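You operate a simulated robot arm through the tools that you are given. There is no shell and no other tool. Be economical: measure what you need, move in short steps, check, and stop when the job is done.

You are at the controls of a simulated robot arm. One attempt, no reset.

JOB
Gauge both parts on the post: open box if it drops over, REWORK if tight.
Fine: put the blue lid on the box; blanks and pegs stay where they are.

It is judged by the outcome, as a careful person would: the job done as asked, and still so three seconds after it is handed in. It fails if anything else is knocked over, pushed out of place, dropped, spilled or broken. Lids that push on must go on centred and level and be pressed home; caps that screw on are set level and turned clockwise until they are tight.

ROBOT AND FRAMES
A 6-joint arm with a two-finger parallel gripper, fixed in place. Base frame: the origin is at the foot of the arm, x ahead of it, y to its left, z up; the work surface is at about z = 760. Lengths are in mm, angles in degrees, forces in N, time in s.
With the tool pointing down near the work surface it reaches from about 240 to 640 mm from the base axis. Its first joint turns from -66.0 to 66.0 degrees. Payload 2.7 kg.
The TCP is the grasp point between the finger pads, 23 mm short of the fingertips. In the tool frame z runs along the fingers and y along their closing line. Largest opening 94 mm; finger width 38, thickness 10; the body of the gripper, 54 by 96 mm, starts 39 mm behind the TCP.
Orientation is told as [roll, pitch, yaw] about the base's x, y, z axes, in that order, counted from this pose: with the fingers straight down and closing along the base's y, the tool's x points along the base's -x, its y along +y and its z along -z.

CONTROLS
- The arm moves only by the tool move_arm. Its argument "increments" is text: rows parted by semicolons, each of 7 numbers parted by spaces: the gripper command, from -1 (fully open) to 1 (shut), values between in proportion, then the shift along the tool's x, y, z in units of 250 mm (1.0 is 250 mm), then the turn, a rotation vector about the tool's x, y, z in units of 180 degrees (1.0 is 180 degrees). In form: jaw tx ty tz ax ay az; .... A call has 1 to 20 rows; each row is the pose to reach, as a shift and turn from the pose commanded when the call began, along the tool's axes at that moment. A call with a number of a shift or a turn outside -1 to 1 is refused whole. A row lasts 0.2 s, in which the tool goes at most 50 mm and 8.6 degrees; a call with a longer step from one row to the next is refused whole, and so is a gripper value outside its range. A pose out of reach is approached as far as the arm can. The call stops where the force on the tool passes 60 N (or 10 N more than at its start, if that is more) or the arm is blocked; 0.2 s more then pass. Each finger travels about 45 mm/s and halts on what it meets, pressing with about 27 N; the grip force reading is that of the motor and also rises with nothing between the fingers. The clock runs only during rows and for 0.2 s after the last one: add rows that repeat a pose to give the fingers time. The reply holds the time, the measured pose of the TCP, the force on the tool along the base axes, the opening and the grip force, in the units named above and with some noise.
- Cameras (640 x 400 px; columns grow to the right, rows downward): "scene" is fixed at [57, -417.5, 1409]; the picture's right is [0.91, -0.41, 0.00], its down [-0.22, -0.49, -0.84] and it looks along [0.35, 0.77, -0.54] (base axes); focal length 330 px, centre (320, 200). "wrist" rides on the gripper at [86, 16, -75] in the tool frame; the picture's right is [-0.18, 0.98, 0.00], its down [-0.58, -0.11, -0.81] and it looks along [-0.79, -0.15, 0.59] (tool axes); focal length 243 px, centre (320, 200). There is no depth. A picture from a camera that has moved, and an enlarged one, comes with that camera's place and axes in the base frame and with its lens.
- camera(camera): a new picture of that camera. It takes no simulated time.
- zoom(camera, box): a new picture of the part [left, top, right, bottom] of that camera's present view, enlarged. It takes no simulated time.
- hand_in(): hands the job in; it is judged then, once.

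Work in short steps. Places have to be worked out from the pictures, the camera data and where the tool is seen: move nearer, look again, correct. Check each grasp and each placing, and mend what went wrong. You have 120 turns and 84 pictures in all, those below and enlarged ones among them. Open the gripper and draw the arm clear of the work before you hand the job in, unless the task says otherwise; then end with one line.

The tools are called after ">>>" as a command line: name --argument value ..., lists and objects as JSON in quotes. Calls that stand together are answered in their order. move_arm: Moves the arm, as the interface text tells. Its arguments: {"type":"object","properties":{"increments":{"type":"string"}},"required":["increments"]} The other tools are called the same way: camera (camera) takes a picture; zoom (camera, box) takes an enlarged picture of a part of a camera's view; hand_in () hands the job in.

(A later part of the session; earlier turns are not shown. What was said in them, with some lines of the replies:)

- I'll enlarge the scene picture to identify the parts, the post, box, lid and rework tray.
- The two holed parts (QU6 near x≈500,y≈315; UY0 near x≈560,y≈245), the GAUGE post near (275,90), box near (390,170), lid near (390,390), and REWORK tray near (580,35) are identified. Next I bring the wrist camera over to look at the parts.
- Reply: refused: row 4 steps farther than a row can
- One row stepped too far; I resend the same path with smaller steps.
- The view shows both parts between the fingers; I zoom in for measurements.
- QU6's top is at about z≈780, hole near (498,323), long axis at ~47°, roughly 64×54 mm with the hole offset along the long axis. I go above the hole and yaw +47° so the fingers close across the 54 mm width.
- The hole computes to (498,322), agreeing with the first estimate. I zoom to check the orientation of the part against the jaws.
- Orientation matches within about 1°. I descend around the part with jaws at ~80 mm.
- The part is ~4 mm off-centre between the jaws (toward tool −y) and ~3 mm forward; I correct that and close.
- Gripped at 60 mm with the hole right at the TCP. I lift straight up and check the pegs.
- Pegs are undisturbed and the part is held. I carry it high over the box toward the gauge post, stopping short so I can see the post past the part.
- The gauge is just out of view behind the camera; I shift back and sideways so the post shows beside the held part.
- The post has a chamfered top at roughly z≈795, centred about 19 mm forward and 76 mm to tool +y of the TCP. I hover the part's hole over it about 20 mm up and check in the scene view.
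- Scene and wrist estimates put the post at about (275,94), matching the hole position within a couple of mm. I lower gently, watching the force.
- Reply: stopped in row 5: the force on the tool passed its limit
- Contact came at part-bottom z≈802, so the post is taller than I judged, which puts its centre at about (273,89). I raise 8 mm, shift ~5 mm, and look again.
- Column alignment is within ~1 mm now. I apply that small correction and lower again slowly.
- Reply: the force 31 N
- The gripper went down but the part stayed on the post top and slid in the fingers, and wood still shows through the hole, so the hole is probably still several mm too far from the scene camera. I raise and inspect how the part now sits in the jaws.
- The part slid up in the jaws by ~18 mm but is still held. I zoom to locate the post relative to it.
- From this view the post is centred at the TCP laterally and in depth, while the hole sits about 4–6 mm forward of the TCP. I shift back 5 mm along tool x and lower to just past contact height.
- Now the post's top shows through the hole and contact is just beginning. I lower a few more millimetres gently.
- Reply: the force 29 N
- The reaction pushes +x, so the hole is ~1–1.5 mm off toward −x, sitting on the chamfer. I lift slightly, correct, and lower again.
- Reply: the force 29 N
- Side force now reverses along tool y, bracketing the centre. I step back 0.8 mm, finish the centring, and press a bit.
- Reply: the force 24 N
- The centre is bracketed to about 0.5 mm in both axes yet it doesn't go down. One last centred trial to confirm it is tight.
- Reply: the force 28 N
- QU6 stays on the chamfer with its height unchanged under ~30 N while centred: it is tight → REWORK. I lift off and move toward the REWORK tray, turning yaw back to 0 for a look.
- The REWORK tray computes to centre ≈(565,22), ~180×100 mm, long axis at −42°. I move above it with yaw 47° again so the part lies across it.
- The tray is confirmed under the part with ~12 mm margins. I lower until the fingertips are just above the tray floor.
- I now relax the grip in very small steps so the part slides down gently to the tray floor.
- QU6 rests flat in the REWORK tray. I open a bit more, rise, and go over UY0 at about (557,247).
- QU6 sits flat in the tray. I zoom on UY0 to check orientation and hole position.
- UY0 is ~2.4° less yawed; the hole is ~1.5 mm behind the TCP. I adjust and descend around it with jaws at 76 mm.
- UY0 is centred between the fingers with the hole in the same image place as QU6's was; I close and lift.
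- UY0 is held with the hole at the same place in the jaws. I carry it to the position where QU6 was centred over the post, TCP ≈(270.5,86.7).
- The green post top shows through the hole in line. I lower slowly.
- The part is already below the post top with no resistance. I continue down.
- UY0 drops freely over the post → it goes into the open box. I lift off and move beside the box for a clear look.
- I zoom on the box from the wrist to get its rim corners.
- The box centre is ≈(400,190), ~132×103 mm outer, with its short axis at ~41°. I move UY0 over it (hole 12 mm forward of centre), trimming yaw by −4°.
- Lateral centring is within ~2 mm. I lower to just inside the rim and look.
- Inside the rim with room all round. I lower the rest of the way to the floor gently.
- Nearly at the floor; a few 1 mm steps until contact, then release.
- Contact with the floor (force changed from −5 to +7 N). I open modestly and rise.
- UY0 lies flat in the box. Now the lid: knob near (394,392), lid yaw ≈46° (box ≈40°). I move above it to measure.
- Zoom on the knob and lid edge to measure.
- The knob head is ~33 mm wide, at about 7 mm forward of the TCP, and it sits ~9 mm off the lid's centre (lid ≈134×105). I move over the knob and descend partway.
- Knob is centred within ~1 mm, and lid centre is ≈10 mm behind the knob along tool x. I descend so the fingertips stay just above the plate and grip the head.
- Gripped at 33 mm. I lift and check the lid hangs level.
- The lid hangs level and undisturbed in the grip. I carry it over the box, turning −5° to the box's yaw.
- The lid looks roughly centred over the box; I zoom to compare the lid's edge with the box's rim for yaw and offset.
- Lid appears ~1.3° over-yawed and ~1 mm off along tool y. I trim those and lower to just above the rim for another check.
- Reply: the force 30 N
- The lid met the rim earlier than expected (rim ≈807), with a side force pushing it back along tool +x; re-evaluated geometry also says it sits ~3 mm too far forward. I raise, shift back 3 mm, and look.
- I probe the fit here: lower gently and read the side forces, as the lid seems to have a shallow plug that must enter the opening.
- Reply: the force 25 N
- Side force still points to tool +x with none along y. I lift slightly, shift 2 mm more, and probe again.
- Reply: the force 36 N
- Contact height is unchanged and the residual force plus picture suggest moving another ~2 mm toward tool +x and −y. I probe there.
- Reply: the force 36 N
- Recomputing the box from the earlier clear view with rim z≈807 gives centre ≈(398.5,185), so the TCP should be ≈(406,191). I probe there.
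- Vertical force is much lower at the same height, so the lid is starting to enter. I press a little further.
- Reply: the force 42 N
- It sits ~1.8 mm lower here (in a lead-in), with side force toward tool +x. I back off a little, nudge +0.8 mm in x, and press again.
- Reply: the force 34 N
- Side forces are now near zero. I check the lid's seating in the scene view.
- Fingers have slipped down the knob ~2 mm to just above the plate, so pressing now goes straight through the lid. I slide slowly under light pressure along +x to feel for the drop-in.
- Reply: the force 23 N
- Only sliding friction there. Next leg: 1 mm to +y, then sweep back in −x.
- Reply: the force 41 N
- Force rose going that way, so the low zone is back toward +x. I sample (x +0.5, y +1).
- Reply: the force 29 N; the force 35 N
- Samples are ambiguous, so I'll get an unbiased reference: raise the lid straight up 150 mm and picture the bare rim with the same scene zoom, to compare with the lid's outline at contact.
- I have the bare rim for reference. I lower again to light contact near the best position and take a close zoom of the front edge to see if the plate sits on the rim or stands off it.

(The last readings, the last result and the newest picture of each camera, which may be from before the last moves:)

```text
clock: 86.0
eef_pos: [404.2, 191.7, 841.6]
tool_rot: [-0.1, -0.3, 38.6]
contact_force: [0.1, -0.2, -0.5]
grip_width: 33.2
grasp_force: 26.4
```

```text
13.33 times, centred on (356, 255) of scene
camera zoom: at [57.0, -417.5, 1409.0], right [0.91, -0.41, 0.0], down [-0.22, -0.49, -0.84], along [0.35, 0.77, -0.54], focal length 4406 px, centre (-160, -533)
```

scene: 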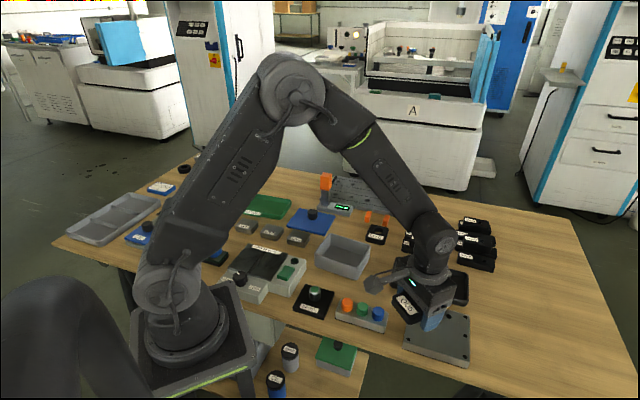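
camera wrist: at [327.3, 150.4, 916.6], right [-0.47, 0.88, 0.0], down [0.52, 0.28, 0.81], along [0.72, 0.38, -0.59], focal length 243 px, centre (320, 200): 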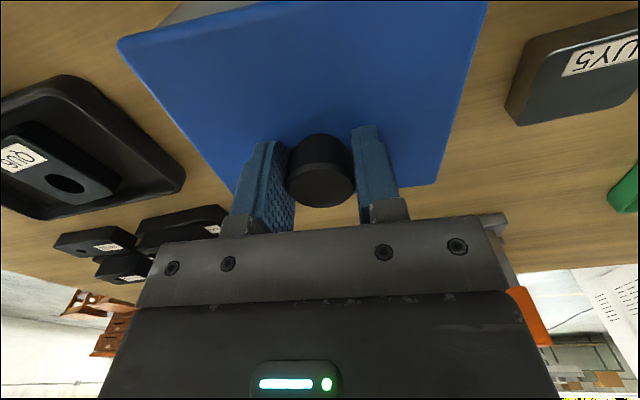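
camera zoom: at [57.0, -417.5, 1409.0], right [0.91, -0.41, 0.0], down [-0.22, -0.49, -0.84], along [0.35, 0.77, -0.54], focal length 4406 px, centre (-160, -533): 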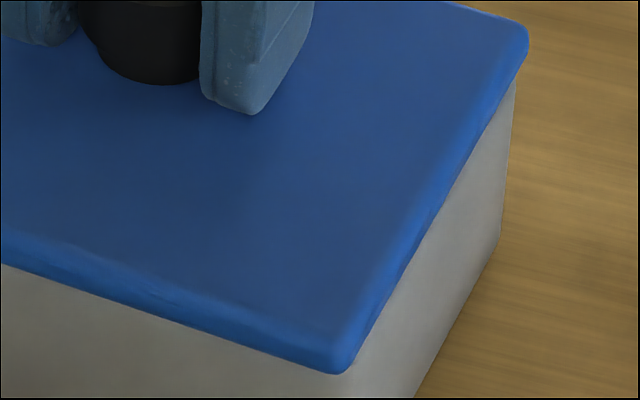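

No contact force yet at this height. I lower in 1 mm steps.

>>> move_arm --increments "0.6 0 0 0.002 0 0 0; 0.6 0 0 0.004 0 0 0; 0.6 0 0 0.004 0 0 0"

>>> move_arm --increments "0.6 0 0 0.002 0 0 0; 0.6 0 0 0.004 0 0 0; 0.6 0 0 0.004 0 0 0"

```text
clock: 86.8
eef_pos: [404.2, 193.5, 842.0]
tool_rot: [-0.1, -0.4, 38.6]
contact_force: [1.6, -0.7, 12.0]
grip_width: 33.1
grasp_force: 27.2
```

```text
clock: 87.6
eef_pos: [404.8, 192.3, 839.9]
tool_rot: [-0.1, -0.5, 38.7]
contact_force: [-8.9, -2.3, 41.0]
grip_width: 33.2
grasp_force: 27.3
```

Contact stiffness is ~29 N/mm; the earlier black gap at the front suggests a plug and that the centre lies slightly more forward (x −1 to −2). I slide there under light pressure.

>>> move_arm --increments "0.6 0 0 -0.004 0 0 0; 0.6 -0.001 0.0005 -0.004 0 0 0; 0.6 -0.002 0.001 -0.004 0 0 0; 0.6 -0.003 0.001 -0.004 0 0 0; 0.6 -0.004 0.001 -0.004 0 0 0; 0.6 -0.005 0.001 -0.004 0 0 0; 0.6 -0.006 0.001 -0.004 0 0 0; 0.6 -0.006 0.001 -0.004 0 0 0"

```text
clock: 89.4
eef_pos: [403.8, 193.6, 841.3]
tool_rot: [-0.1, -0.3, 38.5]
contact_force: [-7.9, 8.1, 27.0]
grip_width: 33.0
grasp_force: 26.7
```

A clear side force toward tool +y (11 N) appears. I slide +y by 1.2 mm.

>>> move_arm --increments "0.6 0 0.001 0 0 0 0; 0.6 0 0.002 0 0 0 0; 0.6 0 0.003 0 0 0 0; 0.6 0 0.004 0 0 0 0; 0.6 0 0.005 0 0 0 0; 0.6 0 0.005 0 0 0 0"

```text
clock: 90.8
eef_pos: [404.7, 191.6, 840.6]
tool_rot: [0.0, -0.4, 38.5]
contact_force: [1.3, -12.8, 33.1]
grip_width: 33.1
grasp_force: 27.0
```

The contact is lowest around x≈+0.5, y≈+0.2 from my p6 reference, both sides rising ~0.5–1 mm, so that is the seat's lead-in. I go there and press firmly.

>>> move_arm --increments "0.6 0 0 -0.008 0 0 0; 0.6 0.0076 -0.0046 -0.008 0 0 0; 0.6 0.0076 -0.0046 -0.002 0 0 0; 0.6 0.0076 -0.0046 0.002 0 0 0; 0.6 0.0076 -0.0046 0.005 0 0 0; 0.6 0.0076 -0.0046 0.008 0 0 0; 0.6 0.0076 -0.0046 0.01 0 0 0; 0.6 0.0076 -0.0046 0.012 0 0 0; 0.6 0.0076 -0.0046 0.012 0 0 0"

```text
clock: 92.5
eef_pos: [404.8, 193.0, 839.9]
tool_rot: [-0.2, -0.5, 38.6]
contact_force: [-0.2, -0.2, 6.0]
grip_width: 32.9
grasp_force: 27.1
stopped in row 8: the force on the tool passed its limit (the readings are from after the stop); the commanded pose is now the measured one
```

It bears 60 N without sinking. I release the lid where it rests, rise to the same pose from which I photographed the bare box, and compare directly.

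>>> move_arm --increments "0.2 0 0 0 0 0 0; 0 0 0 0 0 0 0; -0.1 0 0 0 0 0 0; -0.1 0 0 -0.06 0 0 0; -0.1 0 0 -0.16 0 0 -0.006; -0.1 -0.027 0.002 -0.268 0 0 -0.0128; -0.1 -0.027 0.002 -0.268 0 0 -0.0128; -0.1 -0.027 0.002 -0.268 0 0 -0.0128"

>>> zoom --camera "wrist" --box '[180, 0, 430, 156]'

```text
clock: 94.3
eef_pos: [408.2, 197.0, 909.0]
tool_rot: [-0.1, -0.5, 40.8]
contact_force: [0.4, -0.4, 0.0]
grip_width: 51.7
grasp_force: 0.1
```

```text
2.56 times, centred on (305, 78) of wrist
camera zoom: at [331.8, 152.2, 983.8], right [-0.5, 0.86, 0.0], down [0.51, 0.3, 0.81], along [0.7, 0.41, -0.58], focal length 621 px, centre (358, 512)
```

zoom: 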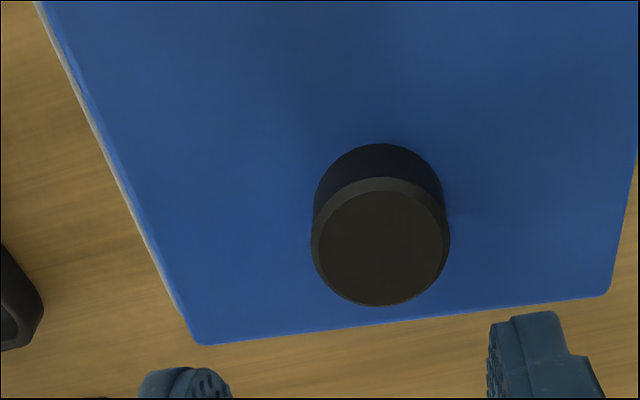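

Decisive view: the lid is displaced ~6.5 mm toward tool +y (box rim shows along the −y side) and ~2 mm forward, with yaw matching. I regrip the knob (at tool +4.9, +6.1).

>>> move_arm --increments "-0.1 0.0196 0.0244 0.06 0 0 0.008; -0.1 0.0196 0.0244 0.16 0 0 0.008; -0.1 0.0196 0.0244 0.23 0 0 0.008; -0.1 0.0196 0.0244 0.256 0 0 0.008; -0.1 0.0196 0.0244 0.262 0 0 0.008; 0.1 0.0196 0.0244 0.262 0 0 0.008; 0.4 0.0196 0.0244 0.262 0 0 0.008; 0.6 0.0196 0.0244 0.262 0 0 0.008; 0.6 0.0196 0.0244 0.262 0 0 0.008"

```text
clock: 96.3
eef_pos: [401.5, 200.0, 842.2]
tool_rot: [-0.1, -0.3, 39.5]
contact_force: [-0.7, 0.1, 0.0]
grip_width: 33.2
grasp_force: 27.0
```

Gripped again. I lift 5 mm, shift x +2.2, y −6.5, and lower gently.

>>> move_arm --increments "0.6 0 0 -0.02 0 0 0; 0.6 0.004 -0.013 -0.02 0 0 0; 0.6 0.0088 -0.026 -0.02 0 0 0; 0.6 0.0088 -0.026 -0.012 0 0 0; 0.6 0.0088 -0.026 -0.006 0 0 0; 0.6 0.0088 -0.026 -0.002 0 0 0; 0.6 0.0088 -0.026 0.002 0 0 0; 0.6 0.0088 -0.026 0.002 0 0 0"

```text
clock: 98.1
eef_pos: [404.4, 192.1, 840.2]
tool_rot: [-0.1, -0.5, 39.4]
contact_force: [-2.1, -0.5, 5.1]
grip_width: 32.9
grasp_force: 27.1
```

Light contact here. I lower in small increments to test whether it goes in.

>>> move_arm --increments "0.6 0 0 0.002 0 0 0; 0.6 0 0 0.004 0 0 0; 0.6 0 0 0.004 0 0 0"

```text
clock: 98.9
eef_pos: [404.5, 193.2, 841.0]
tool_rot: [-0.1, -0.5, 39.4]
contact_force: [-6.5, -3.0, 20.1]
grip_width: 33.1
grasp_force: 27.2
```

Contact again without entry. I run a slow pressed raster: +5 mm in x, −1.5 mm in y, and back, expecting the lid to catch if it drops over.

>>> move_arm --increments "0.6 0 0 -0.001 0 0 0; 0.6 0.003 0 -0.001 0 0 0; 0.6 0.006 0 -0.001 0 0 0; 0.6 0.009 0 -0.001 0 0 0; 0.6 0.012 0 -0.001 0 0 0; 0.6 0.015 0 -0.001 0 0 0; 0.6 0.018 0 -0.001 0 0 0; 0.6 0.02 0 -0.001 0 0 0; 0.6 0.02 0 -0.001 0 0 0"

```text
clock: 100.9
eef_pos: [400.9, 189.3, 841.4]
tool_rot: [0.0, -0.6, 39.6]
contact_force: [3.5, 7.1, 17.3]
grip_width: 32.9
grasp_force: 27.0
```

Free sliding, no catch. Next leg: y −1.5, then back x −5.

>>> move_arm --increments "0.6 0 -0.003 0 0 0 0; 0.6 0 -0.006 0 0 0 0; 0.6 -0.003 -0.006 0 0 0 0; 0.6 -0.006 -0.006 0 0 0 0; 0.6 -0.009 -0.006 0 0 0 0; 0.6 -0.012 -0.006 0 0 0 0; 0.6 -0.015 -0.006 0 0 0 0; 0.6 -0.018 -0.006 0 0 0 0; 0.6 -0.021 -0.006 0 0 0 0; 0.6 -0.021 -0.006 0 0 0 0"

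```text
clock: 103.1
eef_pos: [405.3, 190.8, 841.1]
tool_rot: [-0.1, -0.4, 39.5]
contact_force: [-3.7, -4.4, 21.0]
grip_width: 33.1
grasp_force: 27.0
```

The lid had earlier been dragged by a fingertip on release; accounting for that, the proper TCP is ≈(404.5,191) – almost where I am now. I run a fine light-pressure spiral here.

>>> move_arm --increments "0.6 0 0 -0.0018 0 0 0; 0.6 0.003 0 -0.0018 0 0 0; 0.6 0.003 0.003 -0.0018 0 0 0; 0.6 0 0.003 -0.0018 0 0 0; 0.6 -0.003 0.003 -0.0018 0 0 0; 0.6 -0.003 0 -0.0018 0 0 0; 0.6 -0.003 -0.003 -0.0018 0 0 0; 0.6 0 -0.003 -0.0018 0 0 0; 0.6 0.003 -0.003 -0.0018 0 0 0; 0.6 0.006 -0.003 -0.0018 0 0 0; 0.6 0.006 0 -0.0018 0 0 0; 0.6 0.006 0.003 -0.0018 0 0 0; 0.6 0.006 0.006 -0.0018 0 0 0; 0.6 0.003 0.006 -0.0018 0 0 0; 0.6 0 0.006 -0.0018 0 0 0; 0.6 0 0.006 -0.0018 0 0 0"

```text
clock: 106.5
eef_pos: [405.1, 192.9, 839.6]
tool_rot: [-0.1, -0.4, 39.5]
contact_force: [-2.7, -1.2, 5.6]
grip_width: 33.1
grasp_force: 26.6
```

Still no catch. I look closely at the left corner where lid and rim are both visible, to see the seating directly.

>>> zoom --camera "scene" --box '[308, 240, 340, 260]'

```text
16.00 times, centred on (324, 250) of scene
camera zoom: at [56.9, -417.6, 1409.0], right [0.91, -0.41, 0.0], down [-0.22, -0.49, -0.84], along [0.35, 0.77, -0.54], focal length 5288 px, centre (256, -600)
```

zoom: 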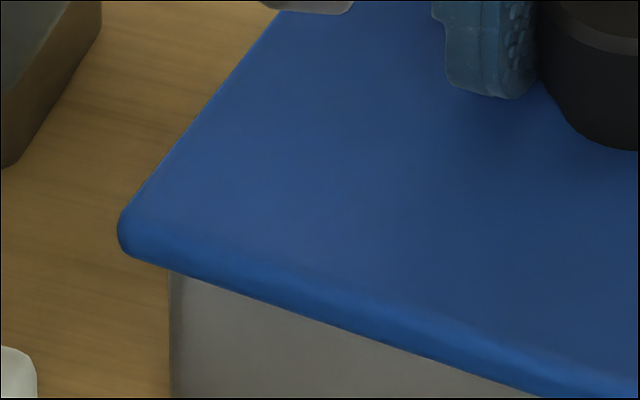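

The left corner now overhangs ~9 mm while the right barely does, so the lid is ~3 mm too far toward tool +y. I slide y −3.2 mm under light pressure.

>>> move_arm --increments "0.6 0 -0.003 0 0 0 0; 0.6 0 -0.006 0 0 0 0; 0.6 0 -0.009 0 0 0 0; 0.6 0 -0.011 0 0 0 0; 0.6 0 -0.013 0 0 0 0; 0.6 0 -0.013 0 0 0 0"

```text
clock: 107.9
eef_pos: [406.8, 189.5, 840.6]
tool_rot: [-0.1, -0.5, 39.5]
contact_force: [0.5, 1.1, 3.4]
grip_width: 33.2
grasp_force: 27.1
```

Now a fine light-pressure spiral around this spot.

>>> move_arm --increments "0.6 0 0 0.001 0 0 0; 0.6 0.003 0 0.001 0 0 0; 0.6 0.003 -0.003 0.001 0 0 0; 0.6 0 -0.003 0.001 0 0 0; 0.6 -0.003 -0.003 0.001 0 0 0; 0.6 -0.003 0 0.001 0 0 0; 0.6 -0.003 0.003 0.001 0 0 0; 0.6 0 0.003 0.001 0 0 0; 0.6 0.003 0.003 0.001 0 0 0; 0.6 0.006 0.003 0.001 0 0 0; 0.6 0.006 0 0.001 0 0 0; 0.6 0.006 -0.003 0.001 0 0 0; 0.6 0.006 -0.006 0.001 0 0 0; 0.6 0.003 -0.006 0.001 0 0 0; 0.6 0.003 -0.006 0.001 0 0 0"

```text
clock: 111.1
eef_pos: [404.9, 188.6, 839.7]
tool_rot: [-0.1, -0.4, 39.4]
contact_force: [-6.2, -0.2, 19.5]
grip_width: 32.9
grasp_force: 26.9
```

Not caught. I return to the spiral's centre and press firmly there, since a push-on lid may need force to start.

>>> move_arm --increments "0.6 0 0 -0.006 0 0 0; 0.6 -0.003 0.006 -0.006 0 0 0; 0.6 -0.003 0.006 0 0 0 0; 0.6 -0.003 0.006 0.003 0 0 0; 0.6 -0.003 0.006 0.005 0 0 0; 0.6 -0.003 0.006 0.005 0 0 0"

```text
clock: 112.5
eef_pos: [405.6, 189.8, 841.5]
tool_rot: [-0.1, -0.4, 39.5]
contact_force: [-10.5, -4.5, 29.0]
grip_width: 32.9
grasp_force: 27.5
```

I need to know what's under the plate: I slide the lid 5 mm forward (exposing the front rim) and take a high zoom of the front edge.

>>> move_arm --increments "0.6 0 0 -0.005 0 0 0; 0.6 -0.006 0 -0.005 0 0 0; 0.6 -0.012 0 -0.005 0 0 0; 0.6 -0.018 0 -0.005 0 0 0; 0.6 -0.022 0 -0.005 0 0 0; 0.6 -0.022 0 -0.002 0 0 0; 0.6 -0.022 0 -0.002 0 0 0"

>>> zoom --camera "scene" --box '[310, 247, 350, 272]'

```text
clock: 114.1
eef_pos: [410.5, 194.6, 841.3]
tool_rot: [-0.1, -0.6, 39.5]
contact_force: [-5.4, 3.5, 29.2]
grip_width: 33.0
grasp_force: 26.8
```

```text
16.00 times, centred on (330, 260) of scene
camera zoom: at [56.5, -417.6, 1409.0], right [0.91, -0.41, 0.0], down [-0.22, -0.49, -0.84], along [0.35, 0.77, -0.54], focal length 5288 px, centre (160, -752)
```

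zoom: 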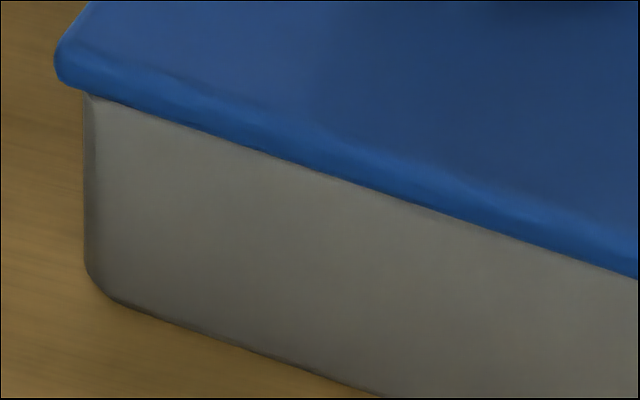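

The box itself was dragged ~3 mm with the lid during that slide and the earlier black gap is gone, so the lid is engaged in the box with a few mm of play. I relieve pressure and centre the lid within its play (+2 mm x, +0.8 mm y).

>>> move_arm --increments "0.6 0 0 -0.003 0 0 0; 0.6 0.003 0.001 -0.003 0 0 0; 0.6 0.006 0.002 -0.003 0 0 0; 0.6 0.008 0.003 -0.003 0 0 0; 0.6 0.008 0.003 -0.003 0 0 0"

```text
clock: 115.3
eef_pos: [410.1, 192.5, 841.7]
tool_rot: [0.0, -0.8, 39.5]
contact_force: [6.6, 6.6, 17.4]
grip_width: 33.2
grasp_force: 26.8
```

To verify engagement, I compare contact heights: lift, shift 15 mm sideways so it must land on the rim, and lower toward 3 mm above the current height.

>>> move_arm --increments "0.6 0 0 -0.02 0 0 0; 0.6 0 0 -0.05 0 0 0; 0.6 0 0.03 -0.05 0 0 0; 0.6 0 0.06 -0.05 0 0 0; 0.6 0 0.06 -0.03 0 0 0; 0.6 0 0.06 -0.02 0 0 0; 0.6 0 0.06 -0.016 0 0 0; 0.6 0 0.06 -0.012 0 0 0; 0.6 0 0.06 -0.012 0 0 0"

```text
clock: 117.3
eef_pos: [399.2, 205.3, 844.1]
tool_rot: [-0.1, -0.4, 39.6]
contact_force: [0.1, 0.1, -1.0]
grip_width: 33.0
grasp_force: 27.0
```

No contact at +3 mm. I lower another 2 mm.

>>> move_arm --increments "0.6 0 0 0.003 0 0 0; 0.6 0 0 0.006 0 0 0; 0.6 0 0 0.008 0 0 0; 0.6 0 0 0.008 0 0 0"

```text
clock: 118.3
eef_pos: [398.9, 203.7, 841.2]
tool_rot: [-0.2, -0.5, 39.5]
contact_force: [-0.2, -0.6, -1.2]
grip_width: 33.0
grasp_force: 27.2
```

Still none at +1 mm; a further 1.5 mm.

>>> move_arm --increments "0.6 0 0 0.002 0 0 0; 0.6 0 0 0.004 0 0 0; 0.6 0 0 0.006 0 0 0; 0.6 0 0 0.006 0 0 0"

```text
clock: 119.3
eef_pos: [399.7, 204.4, 841.1]
tool_rot: [-0.1, -0.4, 39.4]
contact_force: [-6.9, 2.0, 15.8]
grip_width: 33.2
grasp_force: 26.8
```

Contact height is the same there, so the lid isn't engaged yet. From the last picture the lid was within ~1 mm of centre; I return to that centre and do a gentle wiggle in x, y and yaw.

>>> move_arm --increments "0.6 0 0 -0.02 0 0 0; 0.6 0 -0.03 -0.02 0 0 0; 0.6 -0.0036 -0.0614 -0.02 0 0 0; 0.6 -0.0036 -0.0614 -0.01 0 0 0; 0.6 -0.0036 -0.0614 -0.004 0 0 0; 0.6 -0.0036 -0.0614 -0.002 0 0 0; 0.6 -0.0036 -0.0614 -0.002 0 0 0"

```text
clock: 120.9
eef_pos: [409.7, 191.2, 841.3]
tool_rot: [-0.1, -0.5, 39.5]
contact_force: [1.3, -1.5, 1.8]
grip_width: 33.2
grasp_force: 27.1
```

Just touching. I press slightly and wiggle in x/y/yaw.

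>>> move_arm --increments "0.6 0 0 0.002 0 0 0; 0.6 0.002 0 0.002 0 0 0.004; 0.6 0.002 0.002 0.002 0 0 0.004; 0.6 0 0.002 0.002 0 0 0; 0.6 -0.002 0.002 0.002 0 0 -0.004; 0.6 -0.002 0 0.002 0 0 -0.004; 0.6 -0.002 -0.002 0.002 0 0 0; 0.6 0 -0.002 0.002 0 0 0.004; 0.6 0.002 -0.002 0.002 0 0 0.008; 0.6 0.004 0 0.002 0 0 0.008; 0.6 0.004 0.003 0.002 0 0 0.004; 0.6 0.002 0.004 0.002 0 0 0; 0.6 -0.002 0.004 0.002 0 0 -0.006; 0.6 -0.004 0.001 0.002 0 0 -0.006; 0.6 -0.004 -0.003 0.002 0 0 0; 0.6 0 -0.004 0.002 0 0 0; 0.6 0 0 0.002 0 0 0; 0.6 0 0 0.002 0 0 0"

```text
clock: 124.7
eef_pos: [409.5, 193.3, 840.5]
tool_rot: [-0.1, -0.6, 39.4]
contact_force: [2.3, 5.5, 22.1]
grip_width: 33.1
grasp_force: 26.9
```

No drop. To find out whether the lid has a lip at all, I'll hang only its rim flange over the box's −y wall (shift −127 mm, over clear low area) and see whether contact comes lower.

>>> move_arm --increments "0.6 0 0 -0.03 0 0 0; 0.6 0 0 -0.08 0 0 0; 0.6 0 -0.15 -0.08 0 0 0; 0.6 0 -0.32 -0.08 0 0 0; 0.6 0 -0.46 -0.08 0 0 0; 0.6 0 -0.508 -0.08 0 0 0; 0.6 0 -0.508 -0.04 0 0 0; 0.6 0 -0.508 -0.016 0 0 0; 0.6 0 -0.508 -0.008 0 0 0; 0.6 0 -0.508 -0.004 0 0 0; 0.6 0 -0.508 -0.001 0 0 0; 0.6 0 -0.508 -0.001 0 0 0"

```text
clock: 127.3
eef_pos: [489.6, 95.2, 839.8]
tool_rot: [-0.1, -0.4, 39.6]
contact_force: [-2.7, -1.9, 6.0]
grip_width: 33.1
grasp_force: 26.7
```

Contact at the same height. I repeat with 2.5 mm less overlap to be sure it's the flange.

>>> move_arm --increments "0.6 0 0 -0.02 0 0 0; 0.6 0 -0.01 -0.02 0 0 0; 0.6 0 -0.01 -0.01 0 0 0; 0.6 0 -0.01 -0.004 0 0 0; 0.6 0 -0.01 0 0 0 0; 0.6 0 -0.01 0 0 0 0"

```text
clock: 128.7
eef_pos: [492.3, 92.8, 842.4]
tool_rot: [-0.1, -0.4, 39.5]
contact_force: [-0.3, 0.1, -0.2]
grip_width: 33.2
grasp_force: 26.9
```

No contact now. I lower a few more mm to see whether a flange touches lower down.

>>> move_arm --increments "0.6 0 0 0.004 0 0 0; 0.6 0 0 0.008 0 0 0; 0.6 0 0 0.008 0 0 0"

>>> move_arm --increments "0.6 0 0 0.004 0 0 0; 0.6 0 0 0.008 0 0 0; 0.6 0 0 0.012 0 0 0; 0.6 0 0 0.012 0 0 0"

```text
clock: 129.5
eef_pos: [491.2, 91.8, 840.0]
tool_rot: [-0.1, -0.6, 39.5]
contact_force: [-2.5, -0.4, 16.6]
grip_width: 33.4
grasp_force: 27.5
```

```text
clock: 130.5
eef_pos: [491.5, 93.0, 838.4]
tool_rot: [-0.2, -0.7, 39.5]
contact_force: [2.3, -4.7, 30.2]
grip_width: 33.6
grasp_force: 27.1
```

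Only edge rounding is felt. I return to centre, set the lid down lightly, and loosen the grip slightly so the lid can settle freely under its own weight.

>>> move_arm --increments "0.6 0 0 -0.03 0 0 0; 0.6 0 0 -0.1 0 0 0; 0.6 0 0.15 -0.1 0 0 0; 0.6 0 0.32 -0.1 0 0 0; 0.6 0 0.46 -0.1 0 0 0; 0.6 0 0.518 -0.1 0 0 0; 0.6 0 0.518 -0.06 0 0 0; 0.6 0 0.518 -0.036 0 0 0; 0.6 0 0.518 -0.026 0 0 0; 0.6 0 0.518 -0.024 0 0 0; 0.4 0 0.518 -0.024 0 0 0; 0.25 0 0.518 -0.024 0 0 0; 0.19 0 0.518 -0.024 0 0 0; 0.19 0 0.518 -0.024 0 0 0"

```text
clock: 133.5
eef_pos: [409.9, 194.0, 841.6]
tool_rot: [-0.1, -0.3, 39.4]
contact_force: [0.0, -0.7, 0.5]
grip_width: 38.0
grasp_force: 0.0
```

The lid is resting freely. I push it in −y with the loose fingers to see if it is captive (side force) or slides freely.

>>> move_arm --increments "0.19 0 -0.006 0 0 0 0; 0.19 0 -0.012 0 0 0 0; 0.19 0 -0.018 0 0 0 0; 0.19 0 -0.022 0 0 0 0; 0.19 0 -0.022 0 0 0 0"

>>> move_arm --increments "0.19 0 0.006 0 0 0 0; 0.19 0 0.014 0 0 0 0; 0.19 0 0.022 0 0 0 0; 0.19 0 0.03 0 0 0 0; 0.19 0 0.038 0 0 0 0; 0.19 0 0.038 0 0 0 0"

```text
clock: 134.7
eef_pos: [412.5, 189.7, 842.3]
tool_rot: [-0.1, -0.4, 39.4]
contact_force: [-0.2, 0.2, 0.1]
grip_width: 38.1
grasp_force: 0.1
```

```text
clock: 136.1
eef_pos: [406.9, 196.1, 840.8]
tool_rot: [0.0, -0.5, 39.5]
contact_force: [0.5, 0.1, 0.4]
grip_width: 38.2
grasp_force: 0.7
```

It slides freely in y over ~4.5 mm. I repeat the free y-sweep with the lid moved 2 mm forward in x.

>>> move_arm --increments "0.19 0 -0.008 0 0 0 0; 0.19 0 -0.016 0 0 0 0; 0.6 0 -0.016 0 0 0 0; 0.6 0 -0.016 0 0 0 0; 0.6 -0.004 -0.016 0 0 0 0; 0.6 -0.008 -0.016 0 0 0 0; 0.19 -0.008 -0.016 0 0 0 0; 0.19 -0.008 -0.016 0 0 0 0; 0.19 -0.008 -0.028 0 0 0 0; 0.19 -0.008 -0.038 0 0 0 0; 0.19 -0.008 -0.026 0 0 0 0; 0.19 -0.008 -0.014 0 0 0 0; 0.19 -0.008 -0.002 0 0 0 0; 0.19 -0.008 0.008 0 0 0 0; 0.19 -0.008 0.008 0 0 0 0"

```text
clock: 139.3
eef_pos: [406.0, 197.2, 841.9]
tool_rot: [-0.1, -0.4, 39.3]
contact_force: [0.0, -0.2, 0.5]
grip_width: 38.2
grasp_force: 0.4
```

Free again. Now the same with the lid 4 mm the other way in x.

>>> move_arm --increments "0.19 0 -0.012 0 0 0 0; 0.19 0 -0.022 0 0 0 0; 0.6 0 -0.022 0 0 0 0; 0.6 0 -0.022 0 0 0 0; 0.6 0.006 -0.022 0 0 0 0; 0.6 0.014 -0.022 0 0 0 0; 0.19 0.014 -0.022 0 0 0 0; 0.19 0.014 -0.022 0 0 0 0; 0.19 0.014 -0.034 0 0 0 0; 0.19 0.014 -0.044 0 0 0 0; 0.19 0.014 -0.032 0 0 0 0; 0.19 0.014 -0.02 0 0 0 0; 0.19 0.014 -0.008 0 0 0 0; 0.19 0.014 0.002 0 0 0 0; 0.19 0.014 0.002 0 0 0 0"

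```text
clock: 142.5
eef_pos: [405.6, 195.9, 840.5]
tool_rot: [-0.1, -0.4, 39.4]
contact_force: [0.0, -0.7, 0.1]
grip_width: 38.4
grasp_force: 0.0
```

No catch anywhere: the lid behaves as a plain rest-on lid. I recentre it, release without touching the plate, and back off to a viewpoint showing the whole lid over the box.

>>> move_arm --increments "0.19 0 -0.014 0 0 0 0; 0.19 0 -0.026 0 0 0 0; 0.6 0 -0.026 0 0 0 0; 0.6 0 -0.026 0 0 0 0; 0.6 -0.004 -0.026 0 0 0 0; 0.6 -0.004 -0.026 0 0 0 0; 0.1 -0.004 -0.026 0 0 0 0; -0.1 -0.004 -0.026 0 0 0 0; -0.1 -0.004 -0.026 0 0 0 0; -0.1 -0.004 -0.026 -0.1 0 0 0; -0.1 -0.004 -0.026 -0.25 0 0 0; -0.1 0.08 -0.026 -0.38 0 0 0; -0.1 0.2 -0.026 -0.5 0 0 0; -0.1 0.3 -0.026 -0.6 0 0 0; -0.1 0.356 -0.026 -0.636 0 0 0; -0.1 0.356 -0.026 -0.636 0 0 0"

>>> zoom --camera "wrist" --box '[230, 30, 422, 150]'

```text
clock: 145.9
eef_pos: [337.7, 134.2, 1000.6]
tool_rot: [-0.1, -0.5, 39.5]
contact_force: [-0.4, 0.5, 0.6]
grip_width: 51.7
grasp_force: 0.1
```

```text
3.33 times, centred on (326, 90) of wrist
camera zoom: at [260.1, 91.7, 1076.4], right [-0.48, 0.88, 0.0], down [0.51, 0.28, 0.81], along [0.71, 0.39, -0.59], focal length 809 px, centre (300, 567)
```

zoom: 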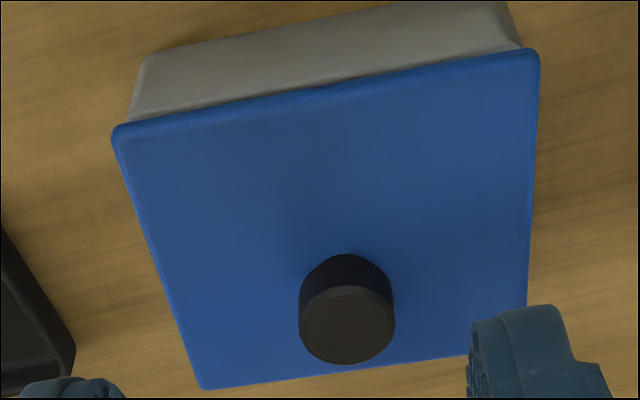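

Clear view: lid is symmetric in y (15/16 px overhang), flush on the rim, but needs ~2.5 mm toward tool +x. I return, regrip and shift it +2.5 mm, then let it settle freely with a small y-sweep.

>>> move_arm --increments "-0.1 -0.06 0 0.036 0 0 0; -0.1 -0.16 0 0.136 0 0 0; -0.1 -0.26 0 0.256 0 0 0; -0.1 -0.36 0 0.386 0 0 0; -0.1 -0.36 0 0.53 0 0 0; -0.1 -0.36 0 0.61 0 0 0; -0.1 -0.36 0 0.636 0 0 0; 0.2 -0.36 0 0.636 0 0 0; 0.6 -0.36 0 0.636 0 0 0; 0.6 -0.36 0 0.636 0 0 0; 0.6 -0.355 0 0.636 0 0 0; 0.6 -0.35 0 0.636 0 0 0; 0.19 -0.35 0 0.636 0 0 0; 0.19 -0.35 0 0.636 0 0 0; 0.19 -0.35 -0.014 0.636 0 0 0; 0.19 -0.35 0 0.636 0 0 0; 0.19 -0.35 0.014 0.636 0 0 0; 0.19 -0.35 0.022 0.636 0 0 0; 0.19 -0.35 0.022 0.636 0 0 0"

```text
clock: 149.9
eef_pos: [403.6, 195.4, 841.5]
tool_rot: [-0.1, -0.5, 39.4]
contact_force: [5.8, -7.5, 15.4]
grip_width: 35.8
grasp_force: 0.0
```

Now the lid resists the sideways push (≈10 N) – it has dropped in and is captive. I recentre the fingers and press it down gently with the grip.

>>> move_arm --increments "0.19 0 -0.01 0 0 0 0; 0.19 0 -0.022 0 0 0 0; 0.19 0 -0.022 -0.008 0 0 0; 0.19 0 -0.022 -0.008 0 0 0"

```text
clock: 150.9
eef_pos: [406.8, 189.7, 842.3]
tool_rot: [-0.1, -0.2, 39.5]
contact_force: [-0.3, 0.2, -0.6]
grip_width: 38.2
grasp_force: 0.1
```

The fingers are free again. I open, rise, close the jaws and come down onto the knob top to press the lid home.

>>> move_arm --increments "0 0 0 0 0 0 0; -0.1 0 0 0 0 0 0; -0.1 0 0 -0.08 0 0 0; -0.1 0 0 -0.2 0 0 0; 0.4 0 0 -0.2 0 0 0; 0.8 0 0 -0.2 0 0 0; 1 0 0 -0.2 0 0 0; 1 0 0 -0.2 0 0 0; 1 0 0 -0.2 0 0 0; 1 0 0 -0.14 0 0 0; 1 0 0 -0.11 0 0 0; 1 0 0 -0.11 0 0 0"

>>> move_arm --increments "1 0 0 0.006 0 0 0; 1 0 0 0.012 0 0 0; 1 0 0 0.016 0 0 0; 1 0 0 0.016 0 0 0"

```text
clock: 153.5
eef_pos: [404.5, 189.6, 870.3]
tool_rot: [-0.1, -0.5, 39.5]
contact_force: [-0.5, -0.3, 0.6]
grip_width: 0.0
grasp_force: 26.5
```

```text
clock: 154.5
eef_pos: [406.8, 191.4, 868.1]
tool_rot: [-0.2, -0.5, 39.5]
contact_force: [-4.7, 0.9, 7.8]
grip_width: 0.1
grasp_force: 26.9
```

Contact on the knob top at TCP ≈866. I press further in small steps.

>>> move_arm --increments "1 0 0 0.003 0 0 0; 1 0 0 0.005 0 0 0; 1 0 0 0.005 0 0 0"

```text
clock: 155.3
eef_pos: [407.0, 191.3, 867.4]
tool_rot: [-0.1, -0.5, 39.5]
contact_force: [-14.0, -1.6, 30.1]
grip_width: 0.0
grasp_force: 26.6
```

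Firm at 30 N; one harder push (the limit will stop it).

>>> move_arm --increments "1 0 0 0.002 0 0 0; 1 0 0 0.004 0 0 0; 1 0 0 0.006 0 0 0; 1 0 0 0.008 0 0 0; 1 0 0 0.01 0 0 0"

```text
clock: 156.5
eef_pos: [407.6, 190.6, 867.1]
tool_rot: [-0.1, -0.6, 39.5]
contact_force: [-18.8, -11.0, 55.5]
grip_width: 0.0
grasp_force: 27.3
```

Less force than the displacement implies – it may have sunk. I back off to the first contact height to compare.

>>> move_arm --increments "1 0 0 -0.007 0 0 0; 1 0 0 -0.011 0 0 0; 1 0 0 -0.011 0 0 0"

```text
clock: 157.3
eef_pos: [406.6, 190.1, 867.3]
tool_rot: [-0.1, -0.6, 39.4]
contact_force: [-6.4, -12.3, 31.3]
grip_width: 0.0
grasp_force: 27.5
```

The lid is solid at that height. I re-check captivity: loose fingers around the knob, and a gentle −y push.

>>> move_arm --increments "1 0 0 -0.03 0 0 0; 1 0 0 -0.08 0 0 0; 0.5 0 0 -0.08 0 0 0; 0.1 0 0 -0.08 0 0 0; -0.1 0 0 -0.08 0 0 0; -0.1 0 0 -0.08 0 0 0; -0.1 0 0 -0.08 0 0 0; -0.1 0 0 0 0 0 0; -0.1 0 0 0.07 0 0 0; -0.1 0 0 0.093 0 0 0; 0.1 0 0 0.093 0 0 0; 0.19 0 0 0.093 0 0 0; 0.19 0 0 0.093 0 0 0; 0.19 0 -0.008 0.093 0 0 0; 0.19 0 -0.016 0.093 0 0 0; 0.19 0 -0.016 0.093 0 0 0"

```text
clock: 160.7
eef_pos: [409.8, 187.0, 841.8]
tool_rot: [-0.2, -0.3, 39.4]
contact_force: [-0.7, 0.9, -0.7]
grip_width: 38.1
grasp_force: 0.0
```

No force yet at −4 mm. I push 3 mm further to −7.

>>> move_arm --increments "0.19 0 -0.006 0 0 0 0; 0.19 0 -0.012 0 0 0 0; 0.19 0 -0.012 0 0 0 0"

```text
clock: 161.5
eef_pos: [411.2, 185.5, 843.4]
tool_rot: [-0.1, -0.5, 39.5]
contact_force: [-0.4, 0.0, -0.1]
grip_width: 38.3
grasp_force: 0.6
```

Free that way. I sweep back to +5.5 of centre to see whether the resistance recurs.

>>> move_arm --increments "0.19 0 0.012 0 0 0 0; 0.19 0 0.024 0 0 0 0; 0.19 0 0.036 0 0 0 0; 0.19 0 0.044 0 0 0 0; 0.19 0 0.05 0 0 0 0; 0.19 0 0.05 0 0 0 0"

```text
clock: 162.9
eef_pos: [403.2, 195.5, 843.3]
tool_rot: [0.0, -0.4, 39.6]
contact_force: [1.0, -0.6, 0.6]
grip_width: 38.5
grasp_force: 0.3
```

Free now – the earlier resistance may have been a real seat it was then forced out of. I recentre at y=0 there and use only small ±1 mm nudges.

>>> move_arm --increments "0.19 0 -0.012 0 0 0 0; 0.19 0 -0.022 0 0 0 0; 0.6 0 -0.022 0 0 0 0; 0.6 0 -0.022 0 0 0 0; 0.6 0 -0.022 0 0 0 0; 0.19 0 -0.022 0 0 0 0; 0.19 0 -0.022 0 0 0 0; 0.19 0 -0.03 0 0 0 0; 0.19 0 -0.036 0 0 0 0; 0.19 0 -0.022 0 0 0 0; 0.19 0 -0.012 0 0 0 0; 0.19 0 -0.008 0 0 0 0; 0.19 0 -0.008 0 0 0 0"

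```text
clock: 165.7
eef_pos: [404.4, 191.8, 842.5]
tool_rot: [-0.1, -0.5, 39.5]
contact_force: [0.5, -0.5, 1.1]
grip_width: 38.1
grasp_force: 0.2
```

No catch. Pressing may have shifted the lid along x, which these pads can't sense, so I'll open, rise, and turn the gripper 90° to centre the knob along x.

>>> move_arm --increments "0 0 -0.007 0 0 0 0; -0.1 0 -0.014 0 0 0 0; -0.1 0 -0.014 -0.08 0 0 0; -0.1 0 -0.014 -0.18 0 0 0; -0.1 0 -0.014 -0.18 0 0 0.045; -0.1 0 -0.014 -0.18 0 0 0.09; -0.1 0 -0.014 -0.18 0 0 0.135; -0.1 0 -0.014 -0.18 0 0 0.18; -0.1 0 -0.014 -0.18 0 0 0.225; -0.1 0 -0.014 -0.18 0 0 0.27; -0.1 0 -0.014 -0.18 0 0 0.315; -0.1 0 -0.014 -0.18 0 0 0.36; -0.1 0 -0.014 -0.18 0 0 0.405; -0.1 0 -0.014 -0.18 0 0 0.45; -0.1 0 -0.014 -0.18 0 0 0.49; -0.1 0 -0.014 -0.18 0 0 0.5; -0.1 0 -0.014 -0.18 0 0 0.5"

```text
clock: 169.3
eef_pos: [405.8, 190.0, 887.5]
tool_rot: [0.4, -0.2, -50.7]
contact_force: [0.0, -1.0, 0.4]
grip_width: 51.5
grasp_force: 0.1
```

Turned. I lower around the knob, grip to centre it along the old x, loosen, and make small free nudges along that axis.

>>> move_arm --increments "-0.1 0 0 0.06 0 0 0; -0.1 0 0 0.14 0 0 0; -0.1 0 0 0.178 0 0 0; 0.2 0 0 0.178 0 0 0; 0.6 0 0 0.178 0 0 0; 0.6 0 0 0.178 0 0 0; 0.6 0 0 0.178 0 0 0; 0.19 0 0 0.178 0 0 0; 0.19 0 0 0.178 0 0 0; 0.19 0 0.008 0.178 0 0 0; 0.19 0 0.016 0.178 0 0 0; 0.19 0 0.006 0.178 0 0 0; 0.19 0 -0.008 0.178 0 0 0; 0.19 0 -0.02 0.178 0 0 0; 0.19 0 -0.02 0.178 0 0 0"

```text
clock: 172.5
eef_pos: [402.3, 187.4, 843.9]
tool_rot: [0.4, 0.0, -50.5]
contact_force: [0.9, 0.5, -0.9]
grip_width: 38.5
grasp_force: 0.1
```

A slight resistance (~1 N). I push 2 mm further to see if it grows.

>>> move_arm --increments "0.19 0 -0.004 0 0 0 0; 0.19 0 -0.008 0 0 0 0; 0.19 0 -0.008 0 0 0 0"

```text
clock: 173.3
eef_pos: [400.9, 186.0, 843.4]
tool_rot: [0.4, -0.1, -50.6]
contact_force: [-0.1, 0.3, -0.4]
grip_width: 38.1
grasp_force: 0.0
```

Free there too: the lid simply rests on the rim with no seat to catch. I bring it back to the measured centre by gripping at the target, then release and rise straight up.

>>> move_arm --increments "0.19 0 0.008 0 0 0 0; 0.19 0 0.018 0 0 0 0; 0.19 0 0.028 0 0 0 0; 0.4 0 0.028 0 0 0 0; 0.6 0 0.028 0 0 0 0; 0.6 0 0.028 0 0 0 0; 0.6 0 0.028 0.004 0 0 0; 0.6 0 0.028 0.008 0 0 0; 0.6 0 0.028 0.008 0 0 0"

```text
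clock: 175.3
eef_pos: [407.4, 190.4, 845.0]
tool_rot: [0.7, -0.1, -50.5]
contact_force: [-2.7, -4.4, 34.5]
grip_width: 33.3
grasp_force: 26.5
```

Pressed level with 34 N through the knob. I relax the load, then open and rise clear.

>>> move_arm --increments "0.6 0 0 -0.003 0 0 0; 0.6 0 0 -0.006 0 0 0; 0.6 0 0 -0.006 0 0 0"

```text
clock: 176.1
eef_pos: [408.1, 191.3, 844.6]
tool_rot: [0.5, -0.1, -50.4]
contact_force: [7.4, -4.2, 26.2]
grip_width: 33.5
grasp_force: 27.3
```

Still 26 N; I ease off further.

>>> move_arm --increments "0.6 0 0 -0.003 0 0 0; 0.6 0 0 -0.005 0 0 0; 0.6 0 0 -0.005 0 0 0"

```text
clock: 176.9
eef_pos: [406.4, 190.1, 844.5]
tool_rot: [0.2, -0.1, -50.5]
contact_force: [5.1, 3.4, 8.2]
grip_width: 33.3
grasp_force: 27.3
```

Load nearly gone; a hair more, then open and rise.

>>> move_arm --increments "0.6 0 0 -0.0012 0 0 0; 0.3 0 0 -0.0012 0 0 0; 0.1 0 0 -0.0012 0 0 0; -0.1 0 0 -0.0012 0 0 0; -0.1 0 0 -0.0012 0 0 0; -0.1 0 0 -0.06 0 0 0; -0.1 0 0 -0.2 0 0 0; -0.1 0 0 -0.38 0 0 0; -0.1 0 0 -0.56 0 0 0; -0.1 0 0 -0.7 0 0 0; -0.1 0 0 -0.7 0 0 0"

```text
clock: 179.3
eef_pos: [406.8, 190.0, 1017.6]
tool_rot: [0.5, -0.1, -50.5]
contact_force: [1.0, -0.1, 0.0]
grip_width: 51.7
grasp_force: 0.0
```

The arm is clear and the jaws are open. I have no pictures left, so I can't look at the final state, and I'm handing in as it stands.

>>> hand_in

```text
The job is handed in.
```

I put QU6 in REWORK because it was tight on the post, and UY0 in the open box because it dropped over freely; the blue lid is on the box but I never felt it push home, I moved it again after my last picture so its final position is unchecked, and the box shifted about 3 mm while I was fitting it.
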